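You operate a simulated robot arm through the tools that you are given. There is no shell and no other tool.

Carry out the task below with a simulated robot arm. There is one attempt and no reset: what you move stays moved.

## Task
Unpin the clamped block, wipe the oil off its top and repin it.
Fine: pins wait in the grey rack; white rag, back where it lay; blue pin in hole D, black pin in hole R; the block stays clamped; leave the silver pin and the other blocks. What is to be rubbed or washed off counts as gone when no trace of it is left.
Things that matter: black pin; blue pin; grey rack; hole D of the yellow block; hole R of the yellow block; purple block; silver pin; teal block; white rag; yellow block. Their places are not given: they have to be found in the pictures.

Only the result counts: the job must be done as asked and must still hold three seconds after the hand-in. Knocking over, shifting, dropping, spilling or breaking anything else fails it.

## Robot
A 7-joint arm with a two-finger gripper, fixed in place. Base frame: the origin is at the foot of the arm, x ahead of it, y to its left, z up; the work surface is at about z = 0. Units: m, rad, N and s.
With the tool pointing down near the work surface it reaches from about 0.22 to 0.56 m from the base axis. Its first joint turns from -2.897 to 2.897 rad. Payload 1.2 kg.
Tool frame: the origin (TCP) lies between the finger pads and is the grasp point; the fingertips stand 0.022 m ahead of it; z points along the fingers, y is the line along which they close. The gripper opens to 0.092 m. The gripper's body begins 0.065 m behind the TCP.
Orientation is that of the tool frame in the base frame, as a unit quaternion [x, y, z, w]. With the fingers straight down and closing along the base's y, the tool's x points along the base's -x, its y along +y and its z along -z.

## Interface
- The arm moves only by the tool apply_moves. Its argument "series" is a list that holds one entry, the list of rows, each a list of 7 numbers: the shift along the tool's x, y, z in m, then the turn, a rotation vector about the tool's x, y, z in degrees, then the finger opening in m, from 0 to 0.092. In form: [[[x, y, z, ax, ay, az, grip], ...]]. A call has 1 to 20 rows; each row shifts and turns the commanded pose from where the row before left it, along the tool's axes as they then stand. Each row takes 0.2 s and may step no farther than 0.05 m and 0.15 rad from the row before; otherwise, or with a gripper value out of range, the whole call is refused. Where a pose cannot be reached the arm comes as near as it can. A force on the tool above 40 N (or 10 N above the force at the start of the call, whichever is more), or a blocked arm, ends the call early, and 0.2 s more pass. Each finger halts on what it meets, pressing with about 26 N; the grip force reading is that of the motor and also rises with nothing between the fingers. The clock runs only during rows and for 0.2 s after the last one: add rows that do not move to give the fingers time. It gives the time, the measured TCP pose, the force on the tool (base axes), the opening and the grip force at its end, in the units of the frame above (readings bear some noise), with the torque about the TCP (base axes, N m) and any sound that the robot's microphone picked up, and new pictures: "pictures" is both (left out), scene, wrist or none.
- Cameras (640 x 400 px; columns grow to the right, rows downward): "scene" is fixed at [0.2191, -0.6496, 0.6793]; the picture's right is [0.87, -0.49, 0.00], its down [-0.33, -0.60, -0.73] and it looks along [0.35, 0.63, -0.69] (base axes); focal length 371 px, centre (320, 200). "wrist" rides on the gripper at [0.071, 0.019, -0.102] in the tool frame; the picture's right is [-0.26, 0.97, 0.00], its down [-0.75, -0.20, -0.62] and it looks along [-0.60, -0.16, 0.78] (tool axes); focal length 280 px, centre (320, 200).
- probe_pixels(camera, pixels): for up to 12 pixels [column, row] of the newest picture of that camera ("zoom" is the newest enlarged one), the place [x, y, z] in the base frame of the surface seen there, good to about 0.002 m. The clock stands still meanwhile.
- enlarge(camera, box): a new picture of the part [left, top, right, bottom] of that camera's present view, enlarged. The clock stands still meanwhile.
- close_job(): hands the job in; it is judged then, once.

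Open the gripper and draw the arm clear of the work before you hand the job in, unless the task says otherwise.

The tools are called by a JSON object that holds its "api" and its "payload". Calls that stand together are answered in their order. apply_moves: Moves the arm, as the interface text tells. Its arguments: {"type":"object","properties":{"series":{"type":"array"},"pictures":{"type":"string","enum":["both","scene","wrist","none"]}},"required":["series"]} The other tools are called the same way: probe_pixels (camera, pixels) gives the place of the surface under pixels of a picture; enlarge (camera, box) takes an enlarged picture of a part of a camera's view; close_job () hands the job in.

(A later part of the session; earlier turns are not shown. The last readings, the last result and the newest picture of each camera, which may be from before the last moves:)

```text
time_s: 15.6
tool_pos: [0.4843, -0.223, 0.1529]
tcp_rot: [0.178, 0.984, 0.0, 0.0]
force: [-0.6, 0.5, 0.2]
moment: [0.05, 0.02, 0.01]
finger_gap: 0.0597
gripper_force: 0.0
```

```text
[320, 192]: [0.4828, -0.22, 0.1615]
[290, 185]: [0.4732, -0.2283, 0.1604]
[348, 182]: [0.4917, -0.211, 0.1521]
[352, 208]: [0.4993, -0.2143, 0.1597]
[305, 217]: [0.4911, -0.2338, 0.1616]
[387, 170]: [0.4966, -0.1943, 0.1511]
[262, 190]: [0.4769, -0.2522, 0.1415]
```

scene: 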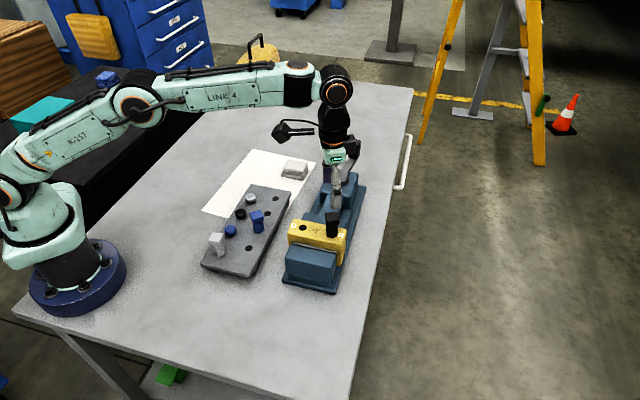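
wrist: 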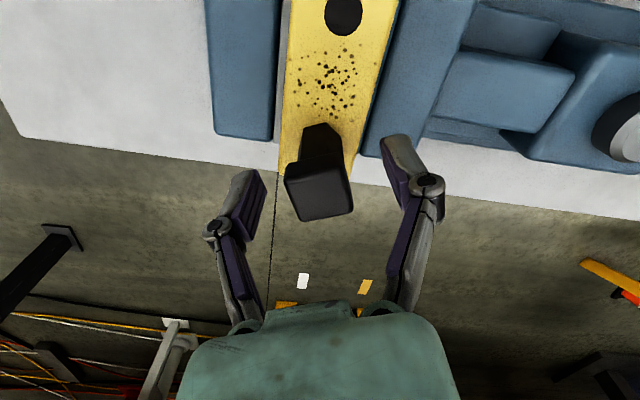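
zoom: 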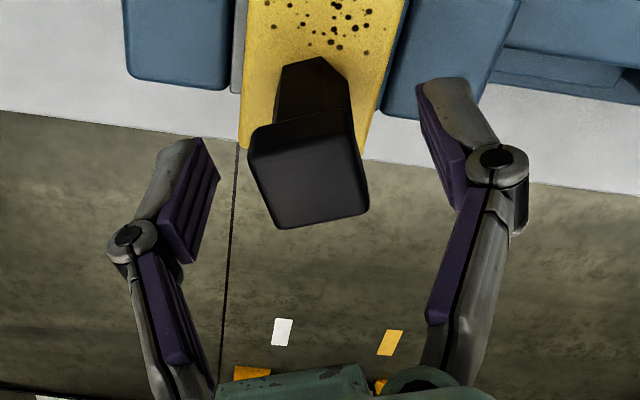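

The head is about 2 mm toward the right finger, as with the blue pin. I shift 0.002 along tool y and close.

{"api": "apply_moves", "payload": {"series": [[[-0.0006, 0.002, 0, 0, 0, 0, 0.06], [0, 0, 0, 0, 0, 0, 0.03], [0, 0, 0, 0, 0, 0, 0.005], [0, 0, 0, 0, 0, 0, 0.005], [0, 0, 0, 0, 0, 0, 0.005]]], "pictures": "wrist"}}

```text
time_s: 16.8
tool_pos: [0.4865, -0.2216, 0.1533]
tcp_rot: [0.177, 0.984, -0.001, 0.0]
force: [-0.5, -1.1, 4.3]
moment: [-0.03, 0.0, -0.01]
finger_gap: 0.0244
gripper_force: 25.7
```

wrist: 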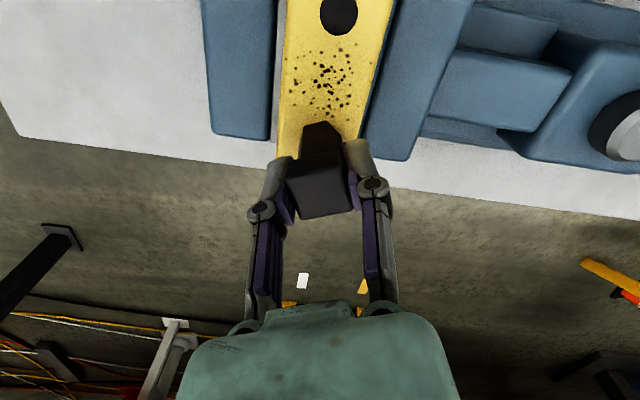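

The black head is gripped (gap 0.0244). I pull it straight up.

{"api": "apply_moves", "payload": {"series": [[[0, 0, -0.005, 0, 0, 0, 0.005], [0, 0, -0.005, 0, 0, 0, 0.005], [0, 0, -0.01, 0, 0, 0, 0.005], [0, 0, -0.015, 0, 0, 0, 0.005], [0, 0, -0.025, 0, 0, 0, 0.005], [0, 0, -0.025, 0, 0, 0, 0.005], [0, 0, 0, 0, 0, 0, 0.005]]], "pictures": "both"}}

{"api": "enlarge", "payload": {"camera": "scene", "box": [276, 160, 366, 260]}}

{"api": "enlarge", "payload": {"camera": "wrist", "box": [230, 0, 430, 220]}}

```text
time_s: 18.4
tool_pos: [0.4861, -0.2204, 0.2376]
tcp_rot: [0.178, 0.984, 0.0, 0.0]
force: [-0.7, 0.0, -0.4]
moment: [0.01, 0.02, -0.02]
finger_gap: 0.0243
gripper_force: 26.2
```

scene: 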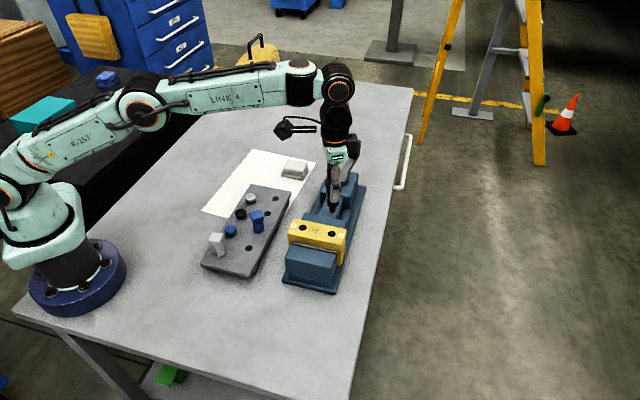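
wrist: 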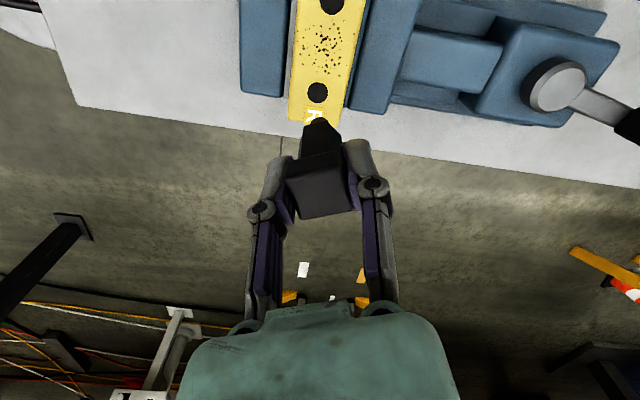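

```text
4.00 times, centred on (321, 210) of scene
```

zoom: 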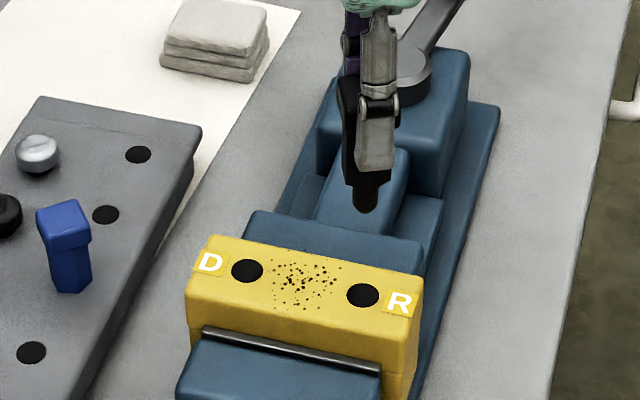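

```text
1.82 times, centred on (330, 110) of wrist
```

zoom: 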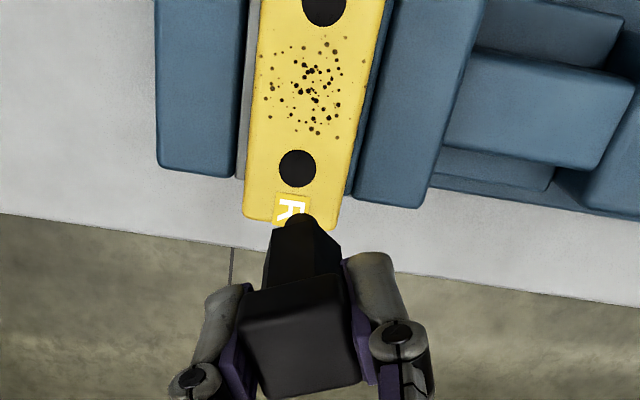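

Both pins are out. I probe holes D and R and the oil's outline from the wrist zoom and the scene.

{"api": "probe_pixels", "payload": {"camera": "zoom", "pixels": [[324, 6], [297, 168], [279, 168], [316, 168], [297, 150], [297, 186], [305, 43], [262, 60], [362, 75], [310, 135], [268, 115], [345, 110]]}}

{"api": "probe_pixels", "payload": {"camera": "scene", "pixels": [[302.7, 227.6], [331.4, 233.7], [298.7, 227.6], [306.7, 227.6], [302.7, 224.5], [302.7, 230.7], [327.4, 233.7], [335.5, 233.7], [331.4, 230.5], [331.4, 237]]}}

```text
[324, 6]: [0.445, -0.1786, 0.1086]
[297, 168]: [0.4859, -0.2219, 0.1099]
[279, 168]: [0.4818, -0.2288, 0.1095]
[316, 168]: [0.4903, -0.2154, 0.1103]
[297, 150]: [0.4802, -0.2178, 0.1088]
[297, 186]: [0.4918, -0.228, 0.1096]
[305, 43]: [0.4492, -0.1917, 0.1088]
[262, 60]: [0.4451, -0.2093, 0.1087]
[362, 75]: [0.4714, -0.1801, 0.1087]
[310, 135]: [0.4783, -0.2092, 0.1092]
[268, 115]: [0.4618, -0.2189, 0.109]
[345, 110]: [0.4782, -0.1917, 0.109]
```

```text
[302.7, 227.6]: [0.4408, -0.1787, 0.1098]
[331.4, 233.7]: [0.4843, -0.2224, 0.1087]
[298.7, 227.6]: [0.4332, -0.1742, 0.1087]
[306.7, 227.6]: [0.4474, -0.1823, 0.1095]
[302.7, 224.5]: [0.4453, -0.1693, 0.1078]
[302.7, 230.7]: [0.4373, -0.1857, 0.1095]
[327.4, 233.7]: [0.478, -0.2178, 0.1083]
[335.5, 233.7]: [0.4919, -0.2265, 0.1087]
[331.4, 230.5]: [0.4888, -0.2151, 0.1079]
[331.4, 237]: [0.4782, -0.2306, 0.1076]
```

Hole D ≈ (0.4405,-0.1785), R ≈ (0.485,-0.222). I carry the black pin high over to rack hole 4 near (0.455,0.008), then look.

{"api": "apply_moves", "payload": {"series": [[[0.01818, 0.03388, 0, 0, 0, 0, 0.005], [0.01818, 0.03388, 0, 0, 0, 0, 0.005], [0.01818, 0.03388, 0, 0, 0, 0, 0.005], [0.01818, 0.03388, 0, 0, 0, 0, 0.005], [0.01818, 0.03388, 0.025, 0, 0, 0, 0.005], [0.01819, 0.03389, 0.03, 0, 0, 0, 0.005], [0, 0, 0.033, 0, 0, 0, 0.005], [0, 0, 0, 0, 0, 0, 0.005], [0, 0, 0, 0, 0, 0, 0.005]]], "pictures": "both"}}

{"api": "enlarge", "payload": {"camera": "wrist", "box": [220, 20, 420, 230]}}

{"api": "probe_pixels", "payload": {"camera": "zoom", "pixels": [[320, 145], [320, 130], [320, 160], [300, 145], [338, 145]]}}

```text
time_s: 20.4
tool_pos: [0.4545, 0.0067, 0.1497]
tcp_rot: [0.178, 0.984, 0.0, 0.0]
force: [-0.3, 1.1, -0.7]
moment: [0.02, -0.02, 0.0]
finger_gap: 0.0245
gripper_force: 26.6
```

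scene: 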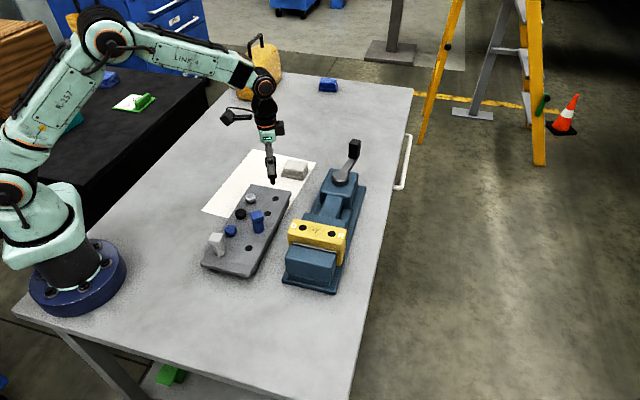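
wrist: 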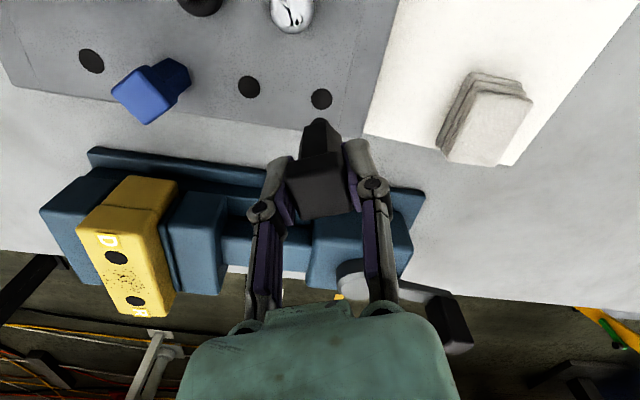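

```text
1.90 times, centred on (320, 125) of wrist
```

zoom: 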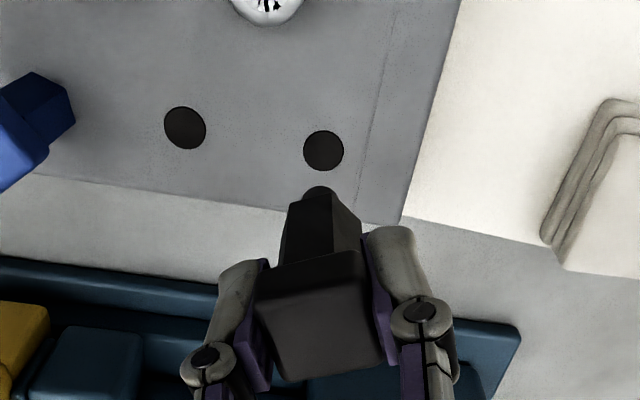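

```text
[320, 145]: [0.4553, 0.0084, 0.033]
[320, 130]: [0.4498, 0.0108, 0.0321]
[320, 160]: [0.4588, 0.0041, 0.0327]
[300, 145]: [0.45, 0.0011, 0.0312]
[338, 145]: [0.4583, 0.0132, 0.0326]
```

The hole at wrist zoom (323,150) lines up nearly the same as it did for the blue pin. I shift 0.7 mm and descend to just inside the hole.

{"api": "apply_moves", "payload": {"series": [[[0, 0.0007, 0.02, 0, 0, 0, 0.005], [0, 0, 0.02, 0, 0, 0, 0.005], [0, 0, 0.01, 0, 0, 0, 0.005], [0, 0, 0.004, 0, 0, 0, 0.005], [0, 0, 0.004, 0, 0, 0, 0.005], [0, 0, 0.004, 0, 0, 0, 0.005], [0, 0, 0, 0, 0, 0, 0.005]]], "pictures": "scene"}}

{"api": "enlarge", "payload": {"camera": "scene", "box": [230, 160, 310, 250]}}

```text
time_s: 22.0
tool_pos: [0.4544, 0.009, 0.0885]
tcp_rot: [0.178, 0.984, 0.0, 0.001]
force: [0.8, -2.9, -0.6]
moment: [-0.1, -0.1, 0.0]
finger_gap: 0.0243
gripper_force: 26.1
```

scene: 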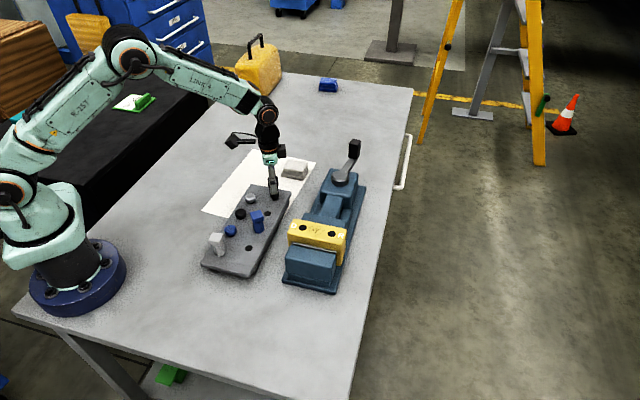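

```text
4.44 times, centred on (270, 205) of scene
```

zoom: 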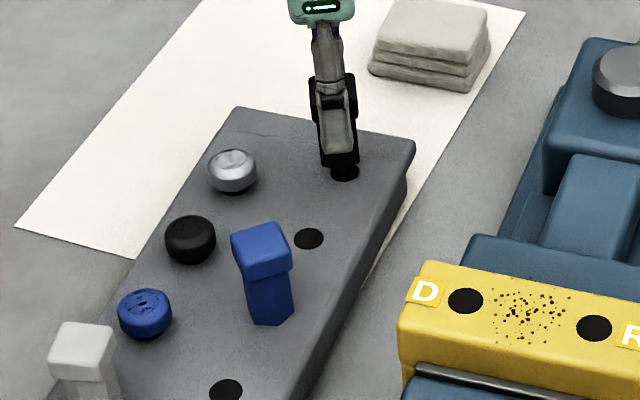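

The peg is in the hole with a side force of (0.8,-2.9) N. I shift ~1.3 mm in -y and continue down.

{"api": "apply_moves", "payload": {"series": [[[-0.0008, -0.0011, 0, 0, 0, 0, 0.005], [0, 0, 0.004, 0, 0, 0, 0.005], [0, 0, 0.003, 0, 0, 0, 0.005], [0, 0, 0.003, 0, 0, 0, 0.005]]], "pictures": "none"}}

```text
time_s: 23.0
tool_pos: [0.4549, 0.0077, 0.0784]
tcp_rot: [0.177, 0.984, 0.0, 0.0]
force: [0.0, 0.4, -2.2]
moment: [0.0, 0.01, 0.03]
finger_gap: 0.0241
gripper_force: 26.0
```

Forces are near zero at z=0.0784; I lower the last 3 mm to seat the collar.

{"api": "apply_moves", "payload": {"series": [[[0, 0, 0.0015, 0, 0, 0, 0.005], [0, 0, 0.0015, 0, 0, 0, 0.005], [0, 0, 0, 0, 0, 0, 0.005]]], "pictures": "none"}}

```text
time_s: 23.8
tool_pos: [0.4562, 0.007, 0.0755]
tcp_rot: [0.178, 0.984, 0.001, 0.0]
force: [-5.2, 0.0, 14.0]
moment: [-0.01, 0.18, 0.0]
finger_gap: 0.0245
gripper_force: 26.2
```

Seated (14 N up). I ease up slightly and open the fingers.

{"api": "apply_moves", "payload": {"series": [[[0, 0, -0.0008, 0, 0, 0, 0.005], [0, 0, 0, 0, 0, 0, 0.035], [0, 0, 0, 0, 0, 0, 0.05], [0, 0, 0, 0, 0, 0, 0.05]]], "pictures": "both"}}

{"api": "enlarge", "payload": {"camera": "wrist", "box": [200, 60, 440, 280]}}

```text
time_s: 24.8
tool_pos: [0.4562, 0.0073, 0.0764]
tcp_rot: [0.178, 0.984, 0.0, 0.0]
force: [-0.2, 0.2, 1.2]
moment: [0.02, 0.02, 0.0]
finger_gap: 0.0501
gripper_force: 0.1
```

scene: 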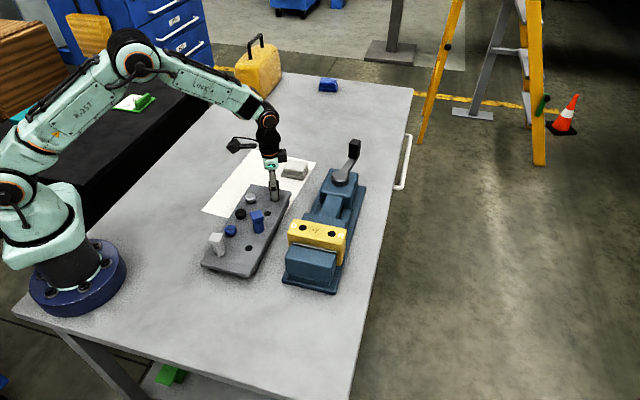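
wrist: 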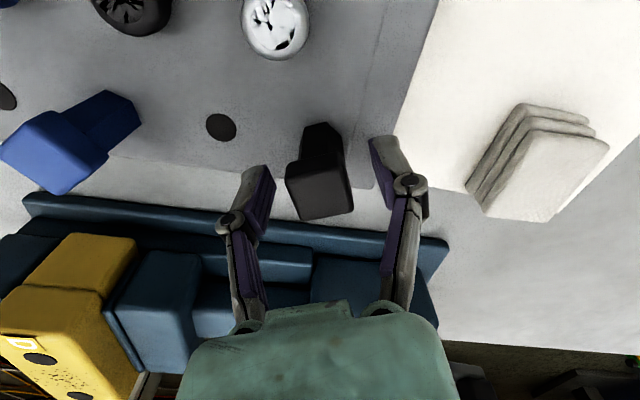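

```text
1.82 times, centred on (320, 170) of wrist
```

zoom: 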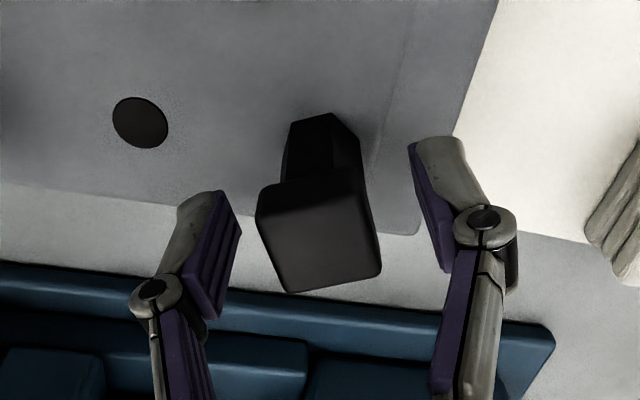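

The black pin is seated and free. I lift straight up and move toward the rag to view it.

{"api": "apply_moves", "payload": {"series": [[[0, 0, -0.03, 0, 0, 0, 0.05], [0, 0, -0.05, 0, 0, 0, 0.05], [0, 0, -0.05, 0, 0, 0, 0.05], [-0.01623, 0.03277, 0, 0, 0, 0, 0.07], [-0.01623, 0.03277, 0, 0, 0, 0, 0.08], [0, 0, 0, 0, 0, 0, 0.085], [0, 0, 0, 0, 0, 0, 0.085]]], "pictures": "both"}}

{"api": "enlarge", "payload": {"camera": "wrist", "box": [260, 0, 520, 220]}}

{"api": "enlarge", "payload": {"camera": "scene", "box": [230, 130, 330, 230]}}

```text
time_s: 26.4
tool_pos: [0.5077, 0.0576, 0.2071]
tcp_rot: [0.178, 0.984, 0.0, 0.0]
force: [-0.4, -0.5, -0.1]
moment: [-0.01, 0.0, 0.03]
finger_gap: 0.0847
gripper_force: 0.1
```

scene: 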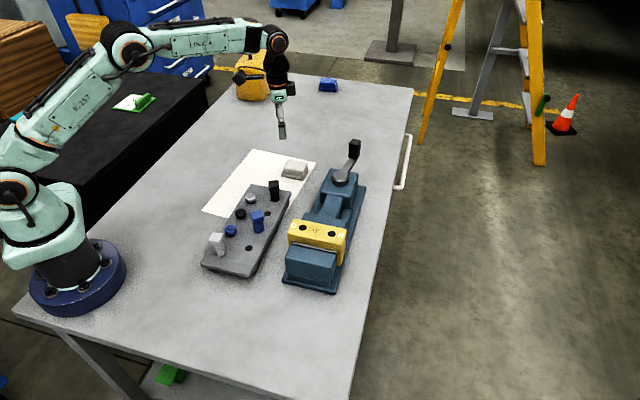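
wrist: 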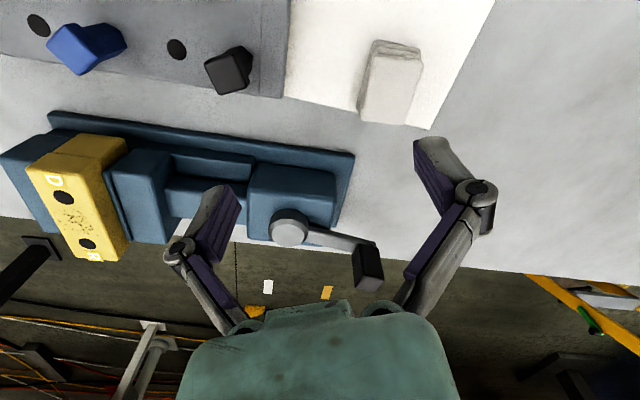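

```text
1.82 times, centred on (390, 110) of wrist
```

zoom: 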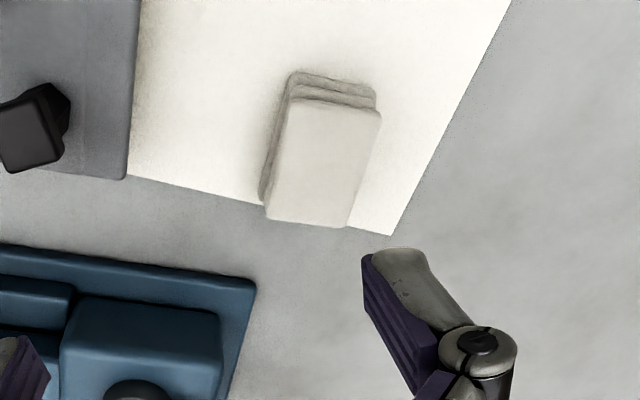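

```text
4.00 times, centred on (280, 180) of scene
```

zoom: 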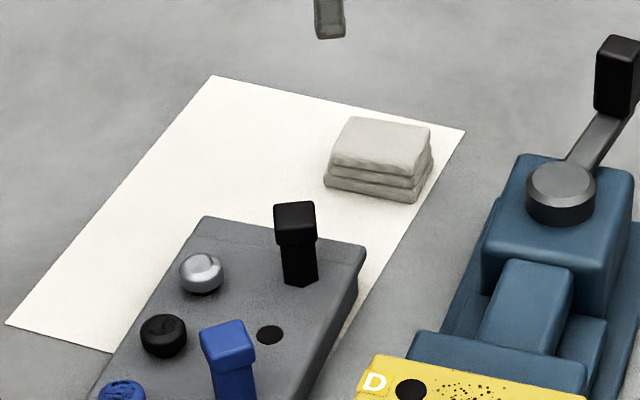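

Black pin is upright in rack hole 4. I probe the rag's top face corners and bottom edges from both cameras.

{"api": "probe_pixels", "payload": {"camera": "zoom", "pixels": [[350, 121], [427, 130], [410, 172], [333, 162], [380, 146], [325, 187], [416, 201], [431, 158], [463, 130], [370, 192], [384, 120], [420, 150]]}}

{"api": "probe_pixels", "payload": {"camera": "wrist", "pixels": [[375, 55], [420, 61], [406, 121], [365, 115], [392, 88], [371, 82], [414, 90], [387, 119], [397, 57], [360, 108], [374, 43], [419, 51]]}}

```text
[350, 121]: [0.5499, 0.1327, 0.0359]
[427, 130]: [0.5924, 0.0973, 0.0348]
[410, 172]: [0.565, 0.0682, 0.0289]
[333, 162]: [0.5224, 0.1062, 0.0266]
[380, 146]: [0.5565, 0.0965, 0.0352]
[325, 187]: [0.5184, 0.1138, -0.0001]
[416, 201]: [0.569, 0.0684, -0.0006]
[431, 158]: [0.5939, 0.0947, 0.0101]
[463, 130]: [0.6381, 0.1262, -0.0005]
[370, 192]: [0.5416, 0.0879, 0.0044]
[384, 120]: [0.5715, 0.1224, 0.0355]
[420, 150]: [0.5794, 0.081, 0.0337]
```

```text
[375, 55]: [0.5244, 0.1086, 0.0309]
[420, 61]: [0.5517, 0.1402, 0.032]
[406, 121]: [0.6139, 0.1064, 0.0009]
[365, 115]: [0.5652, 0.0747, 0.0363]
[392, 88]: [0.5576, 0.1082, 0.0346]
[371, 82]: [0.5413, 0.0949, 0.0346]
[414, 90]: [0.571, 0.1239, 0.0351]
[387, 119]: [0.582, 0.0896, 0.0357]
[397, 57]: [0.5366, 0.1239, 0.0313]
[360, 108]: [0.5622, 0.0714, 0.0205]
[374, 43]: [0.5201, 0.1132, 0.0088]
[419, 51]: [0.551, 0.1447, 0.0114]
```

Rag: about 0.066 × 0.047 × 0.036 m, centred near (0.5585,0.1055), long axis about -41°. I turn to θ≈41° (closing across its short side), move over it slightly inward, and check the reach at z≈0.10.

{"api": "apply_moves", "payload": {"series": [[[0, 0, 0, 0, 0, 7, 0.09], [0, 0, 0, 0, 0, 7, 0.09], [0, 0, 0, 0, 0, 6.8, 0.09], [0, 0.035, 0, 0, 0, 0, 0.09], [0, 0.0346, 0, 0, 0, 0, 0.09], [0, 0, 0.035, 0, 0, 0, 0.09], [0, 0, 0.035, 0, 0, 0, 0.09], [0, 0, 0.036, 0, 0, 0, 0.09], [0, 0, 0, 0, 0, 0, 0.09], [0, 0, 0, 0, 0, 0, 0.09]]], "pictures": "both"}}

{"api": "enlarge", "payload": {"camera": "wrist", "box": [180, 40, 460, 260]}}

{"api": "enlarge", "payload": {"camera": "scene", "box": [230, 110, 330, 210]}}

```text
time_s: 28.6
tool_pos: [0.5385, 0.1085, 0.0969]
tcp_rot: [0.352, 0.936, 0.0, 0.0]
force: [-0.6, 0.9, -0.4]
moment: [-0.01, -0.01, -0.04]
finger_gap: 0.0897
gripper_force: 0.0
out of reach, approached as far as the arm can: row 5
```

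scene: 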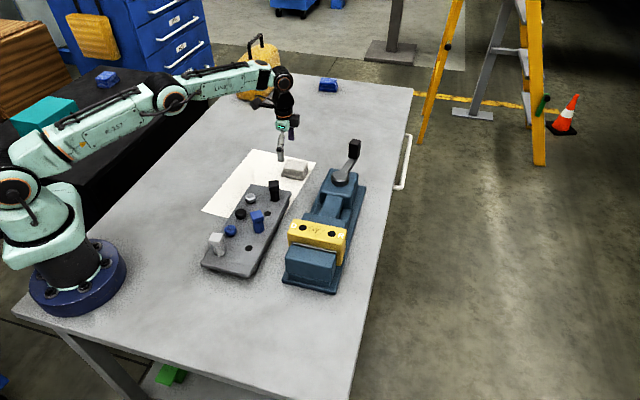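
wrist: 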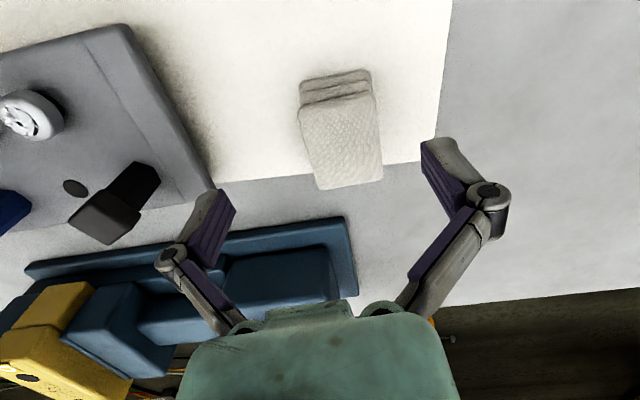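

```text
1.82 times, centred on (320, 150) of wrist
```

zoom: 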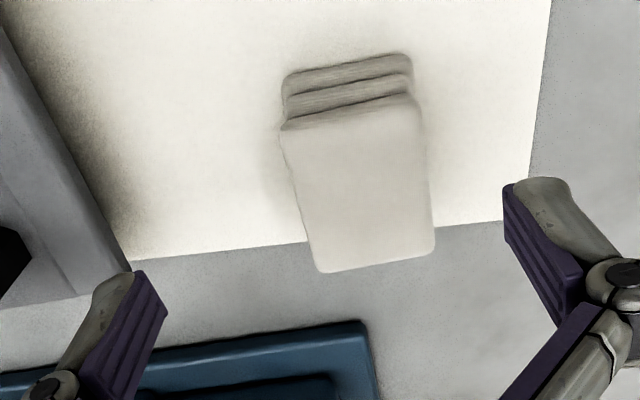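

```text
4.00 times, centred on (280, 160) of scene
```

zoom: 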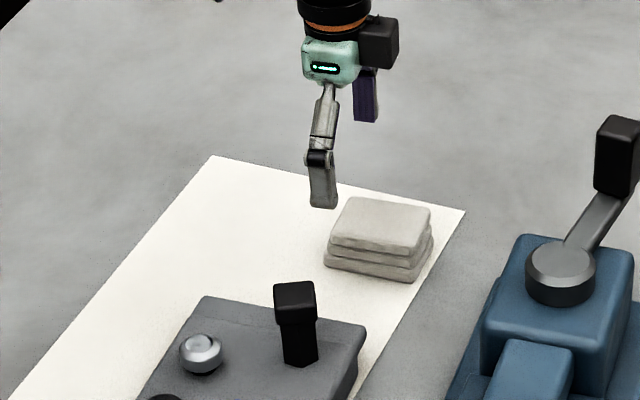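

The arm clipped at r≈0.549 (0.5385,0.1085). I test whether it can go farther out at this lower height.

{"api": "apply_moves", "payload": {"series": [[[-0.0055, 0.0055, 0.015, 0, 0, 0, 0.09], [-0.0055, 0.0055, 0.01, 0, 0, 0, 0.09], [0, 0, 0, 0, 0, 0, 0.09]]], "pictures": "none"}}

```text
time_s: 29.4
tool_pos: [0.5511, 0.1102, 0.0725]
tcp_rot: [0.353, 0.936, 0.0, -0.001]
force: [-0.9, 0.3, 1.4]
moment: [0.01, -0.02, 0.03]
finger_gap: 0.0896
gripper_force: 0.1
out of reach, approached as far as the arm can: row 2
```

It reached (0.551,0.110), r≈0.562, which is within the rag. I look at the alignment before going down.

{"api": "enlarge", "payload": {"camera": "wrist", "box": [180, 60, 460, 280]}}

{"api": "enlarge", "payload": {"camera": "scene", "box": [250, 130, 330, 200]}}

```text
1.82 times, centred on (320, 170) of wrist
```

zoom: 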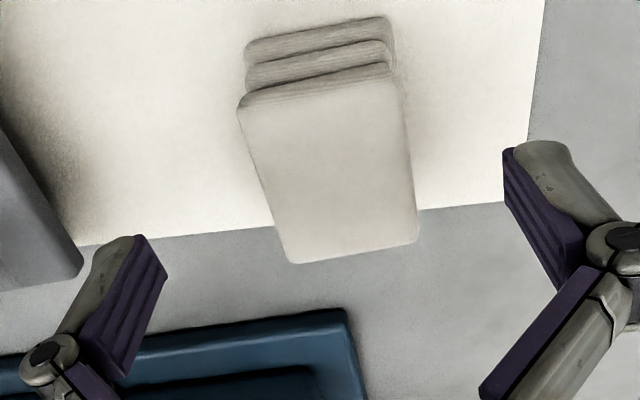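

```text
5.71 times, centred on (290, 165) of scene
```

zoom: 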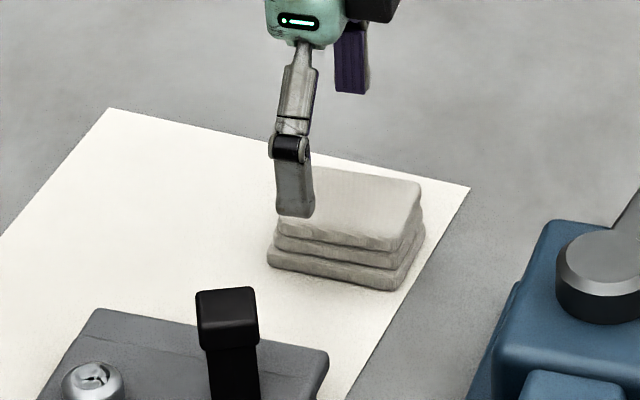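

I probe the rag's top-face corners again from this closer wrist view to get its pose.

{"api": "probe_pixels", "payload": {"camera": "wrist", "pixels": [[279, 121], [362, 104], [370.5, 189], [306, 201], [322, 155], [292, 160], [367, 145], [340, 195], [320, 113], [278, 97], [366, 80], [305, 92]]}}

```text
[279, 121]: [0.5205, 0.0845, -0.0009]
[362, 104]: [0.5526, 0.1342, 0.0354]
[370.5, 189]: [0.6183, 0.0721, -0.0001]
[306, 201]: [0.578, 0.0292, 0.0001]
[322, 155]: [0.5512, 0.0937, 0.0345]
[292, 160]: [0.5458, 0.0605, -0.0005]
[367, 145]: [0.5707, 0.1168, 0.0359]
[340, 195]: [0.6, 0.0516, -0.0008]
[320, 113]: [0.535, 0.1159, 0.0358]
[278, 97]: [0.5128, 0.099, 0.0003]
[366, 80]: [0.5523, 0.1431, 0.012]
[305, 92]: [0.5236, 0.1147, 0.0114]
```

The plain wrist picture was older than the last move, so I re-enlarge and probe in the zoom.

{"api": "enlarge", "payload": {"camera": "wrist", "box": [260, 60, 400, 220]}}

{"api": "probe_pixels", "payload": {"camera": "zoom", "pixels": [[185, 65], [400, 25], [425, 235], [255, 265], [310, 150], [215, 165], [415, 140], [340, 245], [295, 45]]}}

```text
2.50 times, centred on (330, 140) of wrist
```

zoom: 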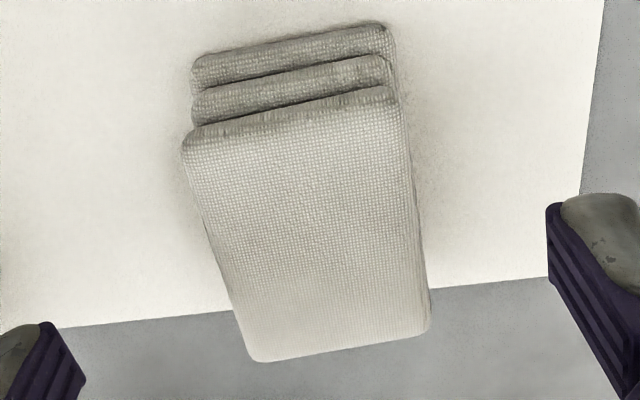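

```text
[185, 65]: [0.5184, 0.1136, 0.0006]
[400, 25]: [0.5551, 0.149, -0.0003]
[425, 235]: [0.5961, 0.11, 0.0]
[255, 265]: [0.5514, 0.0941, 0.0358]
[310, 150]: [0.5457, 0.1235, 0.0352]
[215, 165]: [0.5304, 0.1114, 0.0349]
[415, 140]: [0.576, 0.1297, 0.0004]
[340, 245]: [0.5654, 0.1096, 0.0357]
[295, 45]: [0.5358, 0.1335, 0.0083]
```

Now the corners are at zoom (190,147), (392,100), (422,322), (260,352); I probe them.

{"api": "probe_pixels", "payload": {"camera": "zoom", "pixels": [[192, 148], [390, 102], [422, 318], [262, 350], [228, 260], [410, 215], [345, 336], [300, 122], [310, 225], [198, 65], [385, 30]]}}

```text
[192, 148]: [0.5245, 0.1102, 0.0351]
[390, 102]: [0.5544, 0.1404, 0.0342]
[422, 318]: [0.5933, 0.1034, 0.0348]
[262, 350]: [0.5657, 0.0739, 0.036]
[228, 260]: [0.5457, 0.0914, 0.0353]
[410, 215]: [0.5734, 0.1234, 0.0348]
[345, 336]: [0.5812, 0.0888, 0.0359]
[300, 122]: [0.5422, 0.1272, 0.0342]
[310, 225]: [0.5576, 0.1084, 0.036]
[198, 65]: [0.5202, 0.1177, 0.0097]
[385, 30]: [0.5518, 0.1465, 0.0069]
```

Rag centre is ≈(0.559,0.107), yaw ≈ -43°. I shift 4 mm tangentially, turn 1.7° and descend to z≈0.035 with the fingers open.

{"api": "apply_moves", "payload": {"series": [[[0.0032, 0.0025, 0.0, 0, 0, 1.7, 0.09], [0, 0, 0.0125, 0, 0, 0, 0.09], [0, 0, 0.0125, 0, 0, 0, 0.09], [0, 0, 0.0125, 0, 0, 0, 0.09], [0, 0, 0, 0, 0, 0, 0.09]]], "pictures": "both"}}

{"api": "enlarge", "payload": {"camera": "wrist", "box": [180, 60, 460, 280]}}

{"api": "enlarge", "payload": {"camera": "scene", "box": [250, 130, 330, 200]}}

```text
time_s: 30.6
tool_pos: [0.5482, 0.1114, 0.0349]
tcp_rot: [0.367, 0.93, 0.0, 0.0]
force: [0.8, 0.8, -0.7]
moment: [0.02, 0.0, 0.0]
finger_gap: 0.09
gripper_force: 0.1
```

scene: 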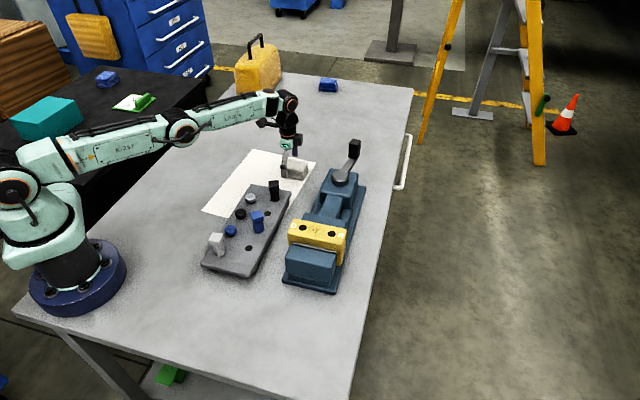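
wrist: 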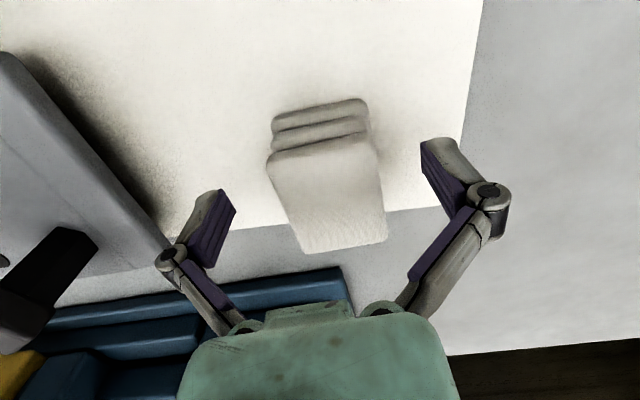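

```text
1.82 times, centred on (320, 170) of wrist
```

zoom: 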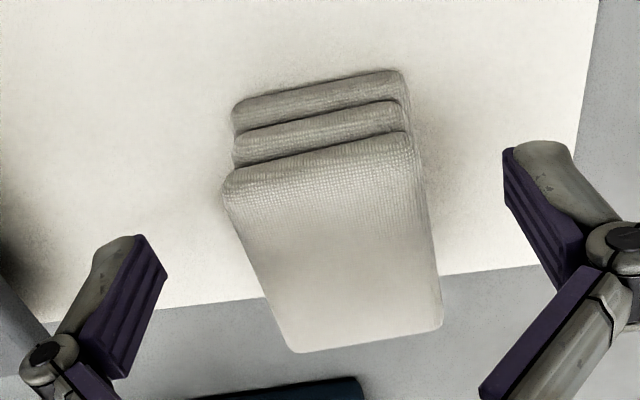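

```text
5.71 times, centred on (290, 165) of scene
```

zoom: 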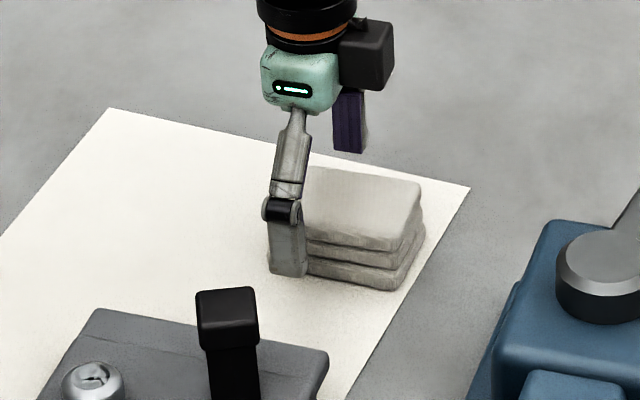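

The rag sits between the open fingers. I try centring 4 mm more along tool y (may clip at the reach limit), then close gently.

{"api": "apply_moves", "payload": {"series": [[[0, 0.004, 0, 0, 0, 0, 0.09], [0, 0, 0, 0, 0, 0, 0.09]]], "pictures": "none"}}

```text
time_s: 31.2
tool_pos: [0.5499, 0.1116, 0.0349]
tcp_rot: [0.366, 0.931, 0.0, 0.0]
force: [-0.2, 0.2, -0.1]
moment: [0.02, -0.03, -0.04]
finger_gap: 0.0904
gripper_force: 0.2
out of reach, approached as far as the arm can: row 1
```

Clipped at (0.550,0.1116), only ~3 mm off centre across the rag. I close on it.

{"api": "apply_moves", "payload": {"series": [[[0, 0, 0, 0, 0, 0, 0.06], [0, 0, 0, 0, 0, 0, 0.04], [0, 0, 0, 0, 0, 0, 0.02], [0, 0, 0, 0, 0, 0, 0.02], [0, 0, 0, 0, 0, 0, 0.02]]], "pictures": "both"}}

{"api": "enlarge", "payload": {"camera": "wrist", "box": [180, 60, 460, 280]}}

{"api": "enlarge", "payload": {"camera": "scene", "box": [250, 130, 330, 200]}}

```text
time_s: 32.4
tool_pos: [0.5483, 0.1121, 0.0361]
tcp_rot: [0.367, 0.93, 0.0, 0.0]
force: [-3.0, -0.9, 14.9]
moment: [-0.06, 0.13, -0.04]
finger_gap: 0.0472
gripper_force: 25.8
```

scene: 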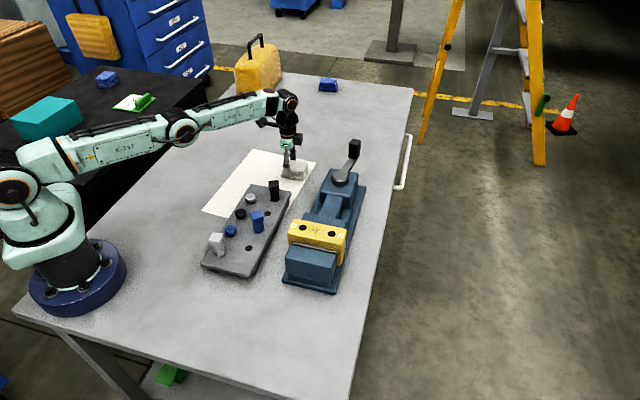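
wrist: 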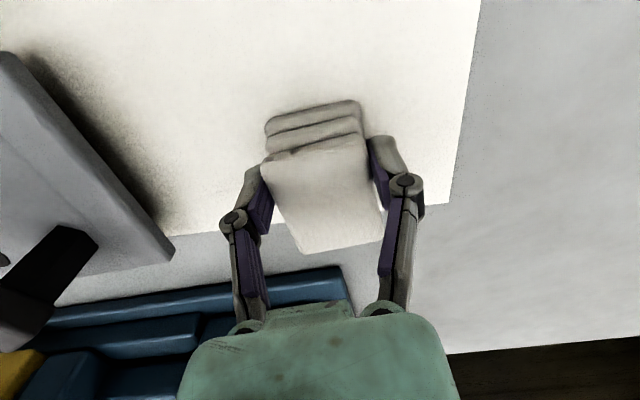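

```text
1.82 times, centred on (320, 170) of wrist
```

zoom: 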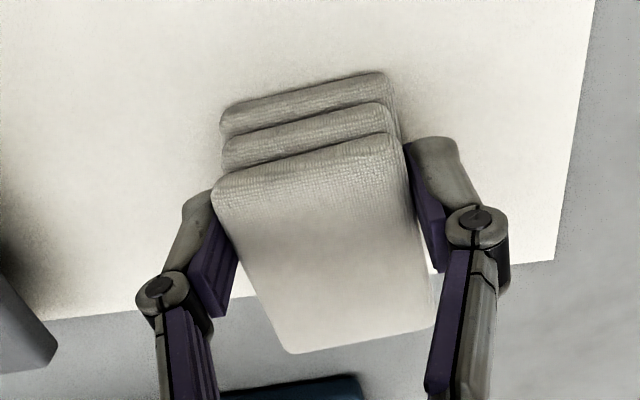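

```text
5.71 times, centred on (290, 165) of scene
```

zoom: 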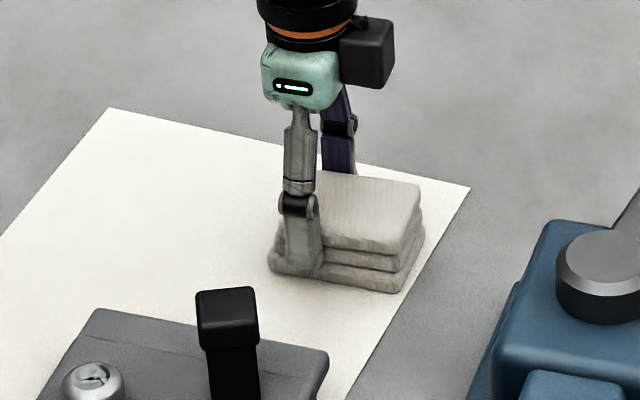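

The rag is gripped (gap 0.047). I lift it straight up and check it stays in the fingers.

{"api": "apply_moves", "payload": {"series": [[[0, 0, -0.005, 0, 0, 0, 0.02], [0, 0, -0.015, 0, 0, 0, 0.02], [0, 0, -0.03, 0, 0, 0, 0.02], [0, 0, -0.03, 0, 0, 0, 0.02], [0, 0, -0.04, 0, 0, 0, 0.02], [0, 0, -0.04, 0, 0, 0, 0.02], [0, 0, 0, 0, 0, 0, 0.02]]], "pictures": "both"}}

{"api": "enlarge", "payload": {"camera": "scene", "box": [240, 90, 340, 200]}}

```text
time_s: 34.0
tool_pos: [0.5417, 0.1096, 0.1943]
tcp_rot: [0.365, 0.931, 0.0, 0.0]
force: [-0.1, -0.3, -0.9]
moment: [0.03, 0.02, 0.01]
finger_gap: 0.0471
gripper_force: 26.1
out of reach, approached as far as the arm can: row 6
```

scene: 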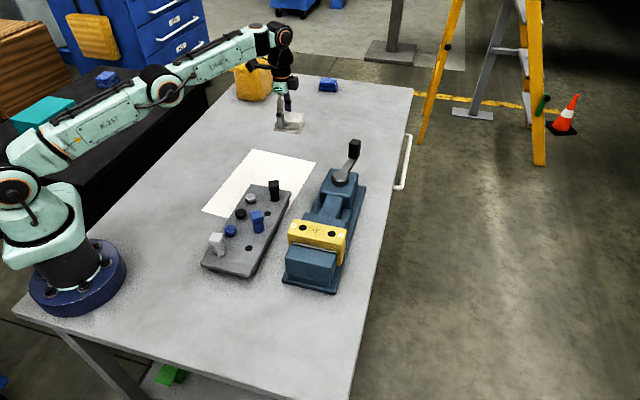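
wrist: 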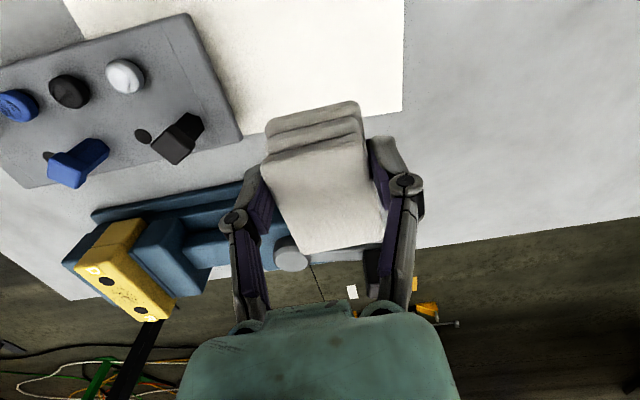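

```text
3.64 times, centred on (290, 145) of scene
```

zoom: 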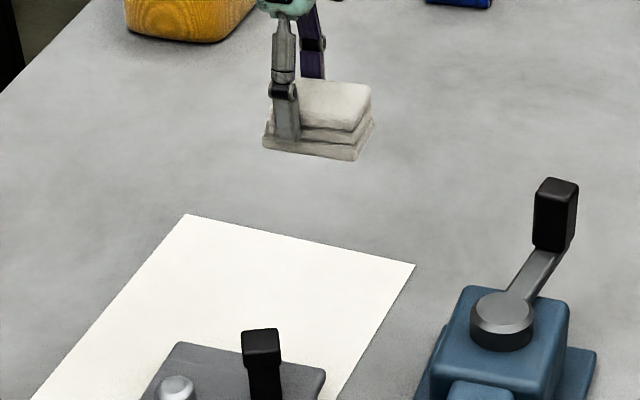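

The rag hangs level in the grip. I carry it at z≈0.19 to above the oil patch, keeping clear of the pins in the rack.

{"api": "apply_moves", "payload": {"series": [[[-0.01803, -0.03506, 0, 0, 0, 0, 0.02], [-0.01803, -0.03506, 0, 0, 0, 0, 0.02], [-0.01803, -0.03506, 0, 0, 0, 0, 0.02], [-0.01803, -0.03506, 0, 0, 0, 0, 0.02], [-0.01803, -0.03506, 0, 0, 0, 0, 0.02], [-0.01803, -0.03506, 0, 0, 0, 0, 0.02], [-0.01803, -0.03506, 0, 0, 0, 0, 0.02], [-0.01803, -0.03506, 0, 0, 0, 0, 0.02], [0, 0, 0, 0, 0, 1.5, 0.02], [0, 0, 0, 0, 0, 0, 0.02]]], "pictures": "both"}}

{"api": "enlarge", "payload": {"camera": "scene", "box": [270, 160, 370, 270]}}

{"api": "enlarge", "payload": {"camera": "wrist", "box": [180, 0, 460, 280]}}

```text
time_s: 36.2
tool_pos: [0.4559, -0.1946, 0.1941]
tcp_rot: [0.378, 0.926, 0.0, 0.0]
force: [0.2, -0.4, -0.8]
moment: [-0.03, 0.02, 0.0]
finger_gap: 0.0473
gripper_force: 25.9
```

scene: 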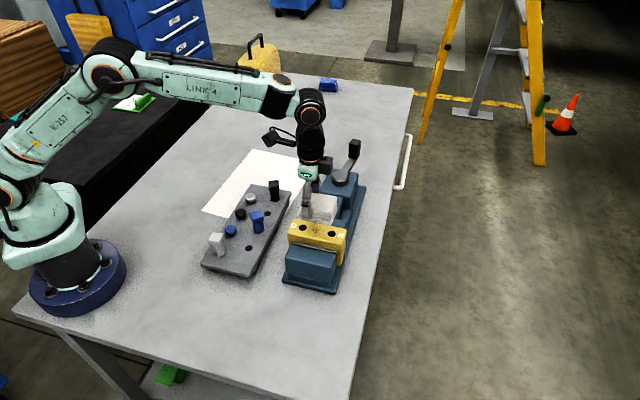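
wrist: 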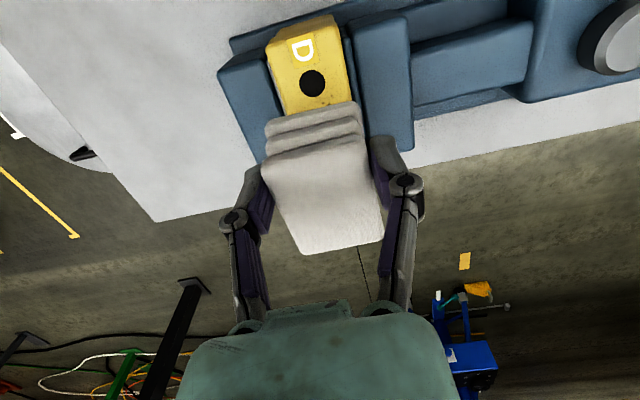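

```text
3.64 times, centred on (320, 215) of scene
```

zoom: 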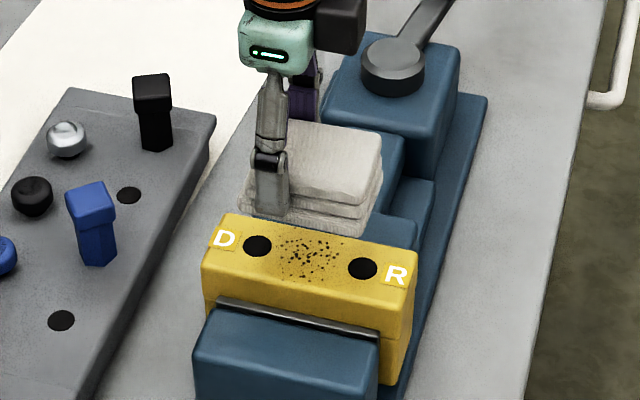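

```text
1.43 times, centred on (320, 140) of wrist
```

zoom: 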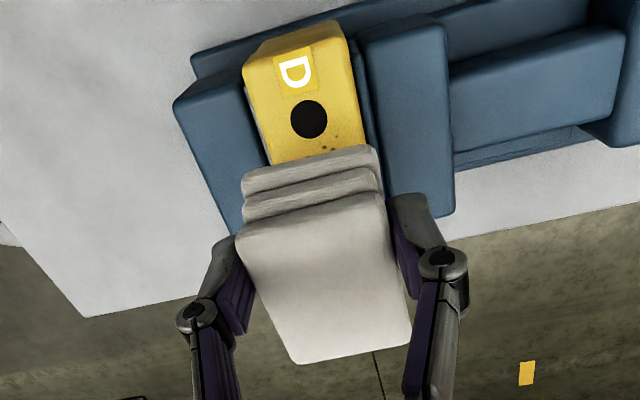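

The rag is above the oil. I lower to just above the block top (expected contact at z≈0.144).

{"api": "apply_moves", "payload": {"series": [[[0, 0, 0.02, 0, 0, 0, 0.02], [0, 0, 0.015, 0, 0, 0, 0.02], [0, 0, 0.01, 0, 0, 0, 0.02], [0, 0, 0.003, 0, 0, 0, 0.02], [0, 0, 0, 0, 0, 0, 0.02]]], "pictures": "none"}}

```text
time_s: 37.4
tool_pos: [0.4562, -0.1925, 0.1461]
tcp_rot: [0.379, 0.925, -0.001, 0.001]
force: [-0.2, -0.5, 0.4]
moment: [-0.02, -0.02, 0.01]
finger_gap: 0.0472
gripper_force: 25.8
```

No contact yet at z=0.146. I lower in 1 mm steps and watch the vertical force.

{"api": "apply_moves", "payload": {"series": [[[0, 0, 0.001, 0, 0, 0, 0.02], [0, 0, 0.001, 0, 0, 0, 0.02], [0, 0, 0, 0, 0, 0, 0.02]]], "pictures": "none"}}

```text
time_s: 38.2
tool_pos: [0.4565, -0.1931, 0.1443]
tcp_rot: [0.379, 0.926, 0.0, 0.0]
force: [-5.2, 2.2, 19.6]
moment: [0.03, 0.12, -0.03]
finger_gap: 0.0471
gripper_force: 25.8
```

Contact: 19.6 N at z=0.1443. I ease up half a millimetre and rub along the block's long axis with strokes of ±0.02.

{"api": "apply_moves", "payload": {"series": [[[0.005, 0, -0.0005, 0, 0, 0, 0.02], [0.0075, 0, 0, 0, 0, 0, 0.02], [0.0075, 0, 0, 0, 0, 0, 0.02], [-0.01, 0, 0, 0, 0, 0, 0.02], [-0.01, 0, 0, 0, 0, 0, 0.02], [-0.01, 0, 0, 0, 0, 0, 0.02], [-0.01, 0, 0, 0, 0, 0, 0.02]]], "pictures": "scene"}}

{"api": "enlarge", "payload": {"camera": "scene", "box": [270, 160, 370, 270]}}

```text
time_s: 39.8
tool_pos: [0.4713, -0.2066, 0.1445]
tcp_rot: [0.378, 0.926, 0.001, -0.001]
force: [-7.1, 8.0, 20.1]
moment: [0.23, 0.19, 0.01]
finger_gap: 0.0469
gripper_force: 26.1
```

scene: 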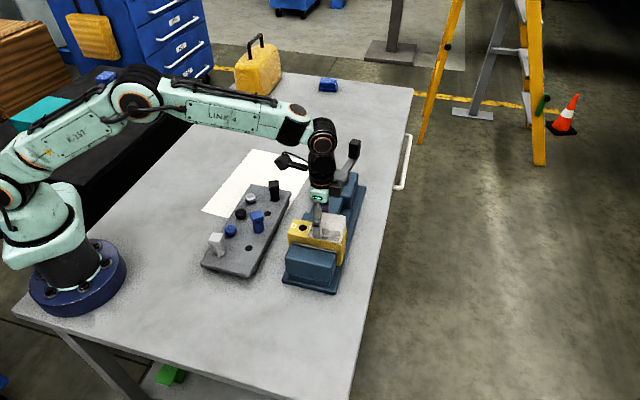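

```text
3.64 times, centred on (320, 215) of scene
```

zoom: 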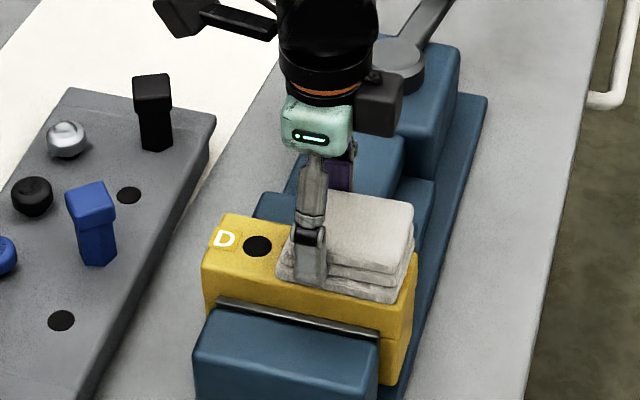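

The rubbing force is about 20 N, fine. I do more strokes with small sideways offsets, ending lifted off, to inspect.

{"api": "apply_moves", "payload": {"series": [[[0.01, 0.001, 0, 0, 0, 0, 0.02], [0.01, 0.001, 0, 0, 0, 0, 0.02], [0.01, 0.001, 0, 0, 0, 0, 0.02], [0.01, 0, 0, 0, 0, 0, 0.02], [-0.01, -0.002, 0, 0, 0, 0, 0.02], [-0.01, -0.002, 0, 0, 0, 0, 0.02], [-0.01, -0.002, 0, 0, 0, 0, 0.02], [-0.01, 0, 0, 0, 0, 0, 0.02], [0.01, 0.001, 0, 0, 0, 0, 0.02], [0.01, 0.001, 0, 0, 0, 0, 0.02], [0.01, 0.001, 0, 0, 0, 0, 0.02], [0.01, 0, 0, 0, 0, 0, 0.02], [-0.01, 0, 0, 0, 0, 0, 0.02], [-0.01, 0, 0, 0, 0, 0, 0.02]]], "pictures": "none"}}

```text
time_s: 42.8
tool_pos: [0.4555, -0.1936, 0.1442]
tcp_rot: [0.379, 0.926, 0.0, -0.001]
force: [-1.6, 2.1, 2.0]
moment: [0.04, 0.02, 0.01]
finger_gap: 0.0467
gripper_force: 25.9
```

Vertical force here is only 2 N. I lift the rag 0.06 m to inspect the top.

{"api": "apply_moves", "payload": {"series": [[[0, 0, -0.01, 0, 0, 0, 0.02], [0, 0, -0.03, 0, 0, 0, 0.02], [0, 0, -0.04, 0, 0, 0, 0.02], [0, 0, 0, 0, 0, 0, 0.02]]], "pictures": "both"}}

{"api": "enlarge", "payload": {"camera": "scene", "box": [284, 205, 348, 250]}}

{"api": "enlarge", "payload": {"camera": "scene", "box": [270, 150, 370, 270]}}

```text
time_s: 43.8
tool_pos: [0.4554, -0.1927, 0.2246]
tcp_rot: [0.379, 0.925, 0.0, 0.0]
force: [0.0, -0.8, -0.2]
moment: [0.03, -0.06, -0.03]
finger_gap: 0.0472
gripper_force: 26.0
```

scene: 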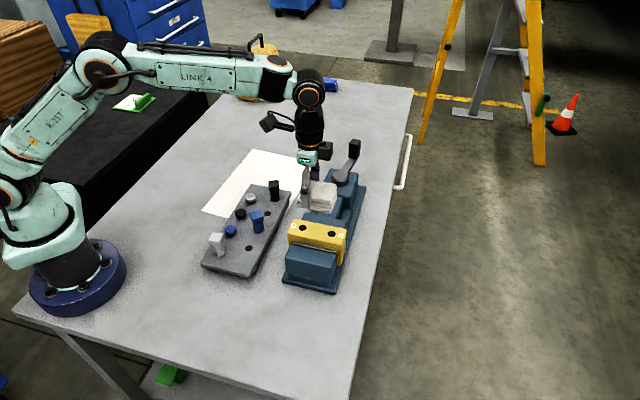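
wrist: 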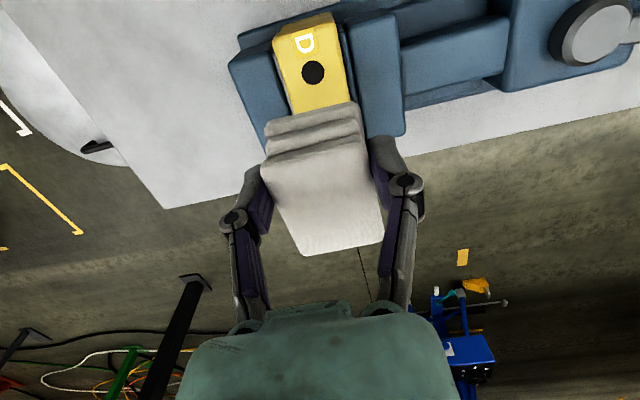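

```text
8.89 times, centred on (316, 228) of scene
```

zoom: 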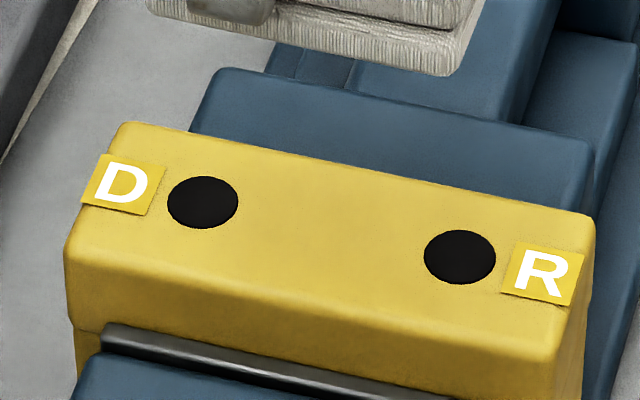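

```text
3.33 times, centred on (320, 210) of scene
```

zoom: 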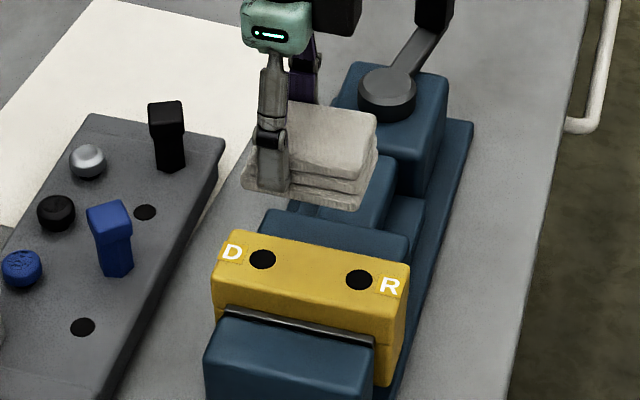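

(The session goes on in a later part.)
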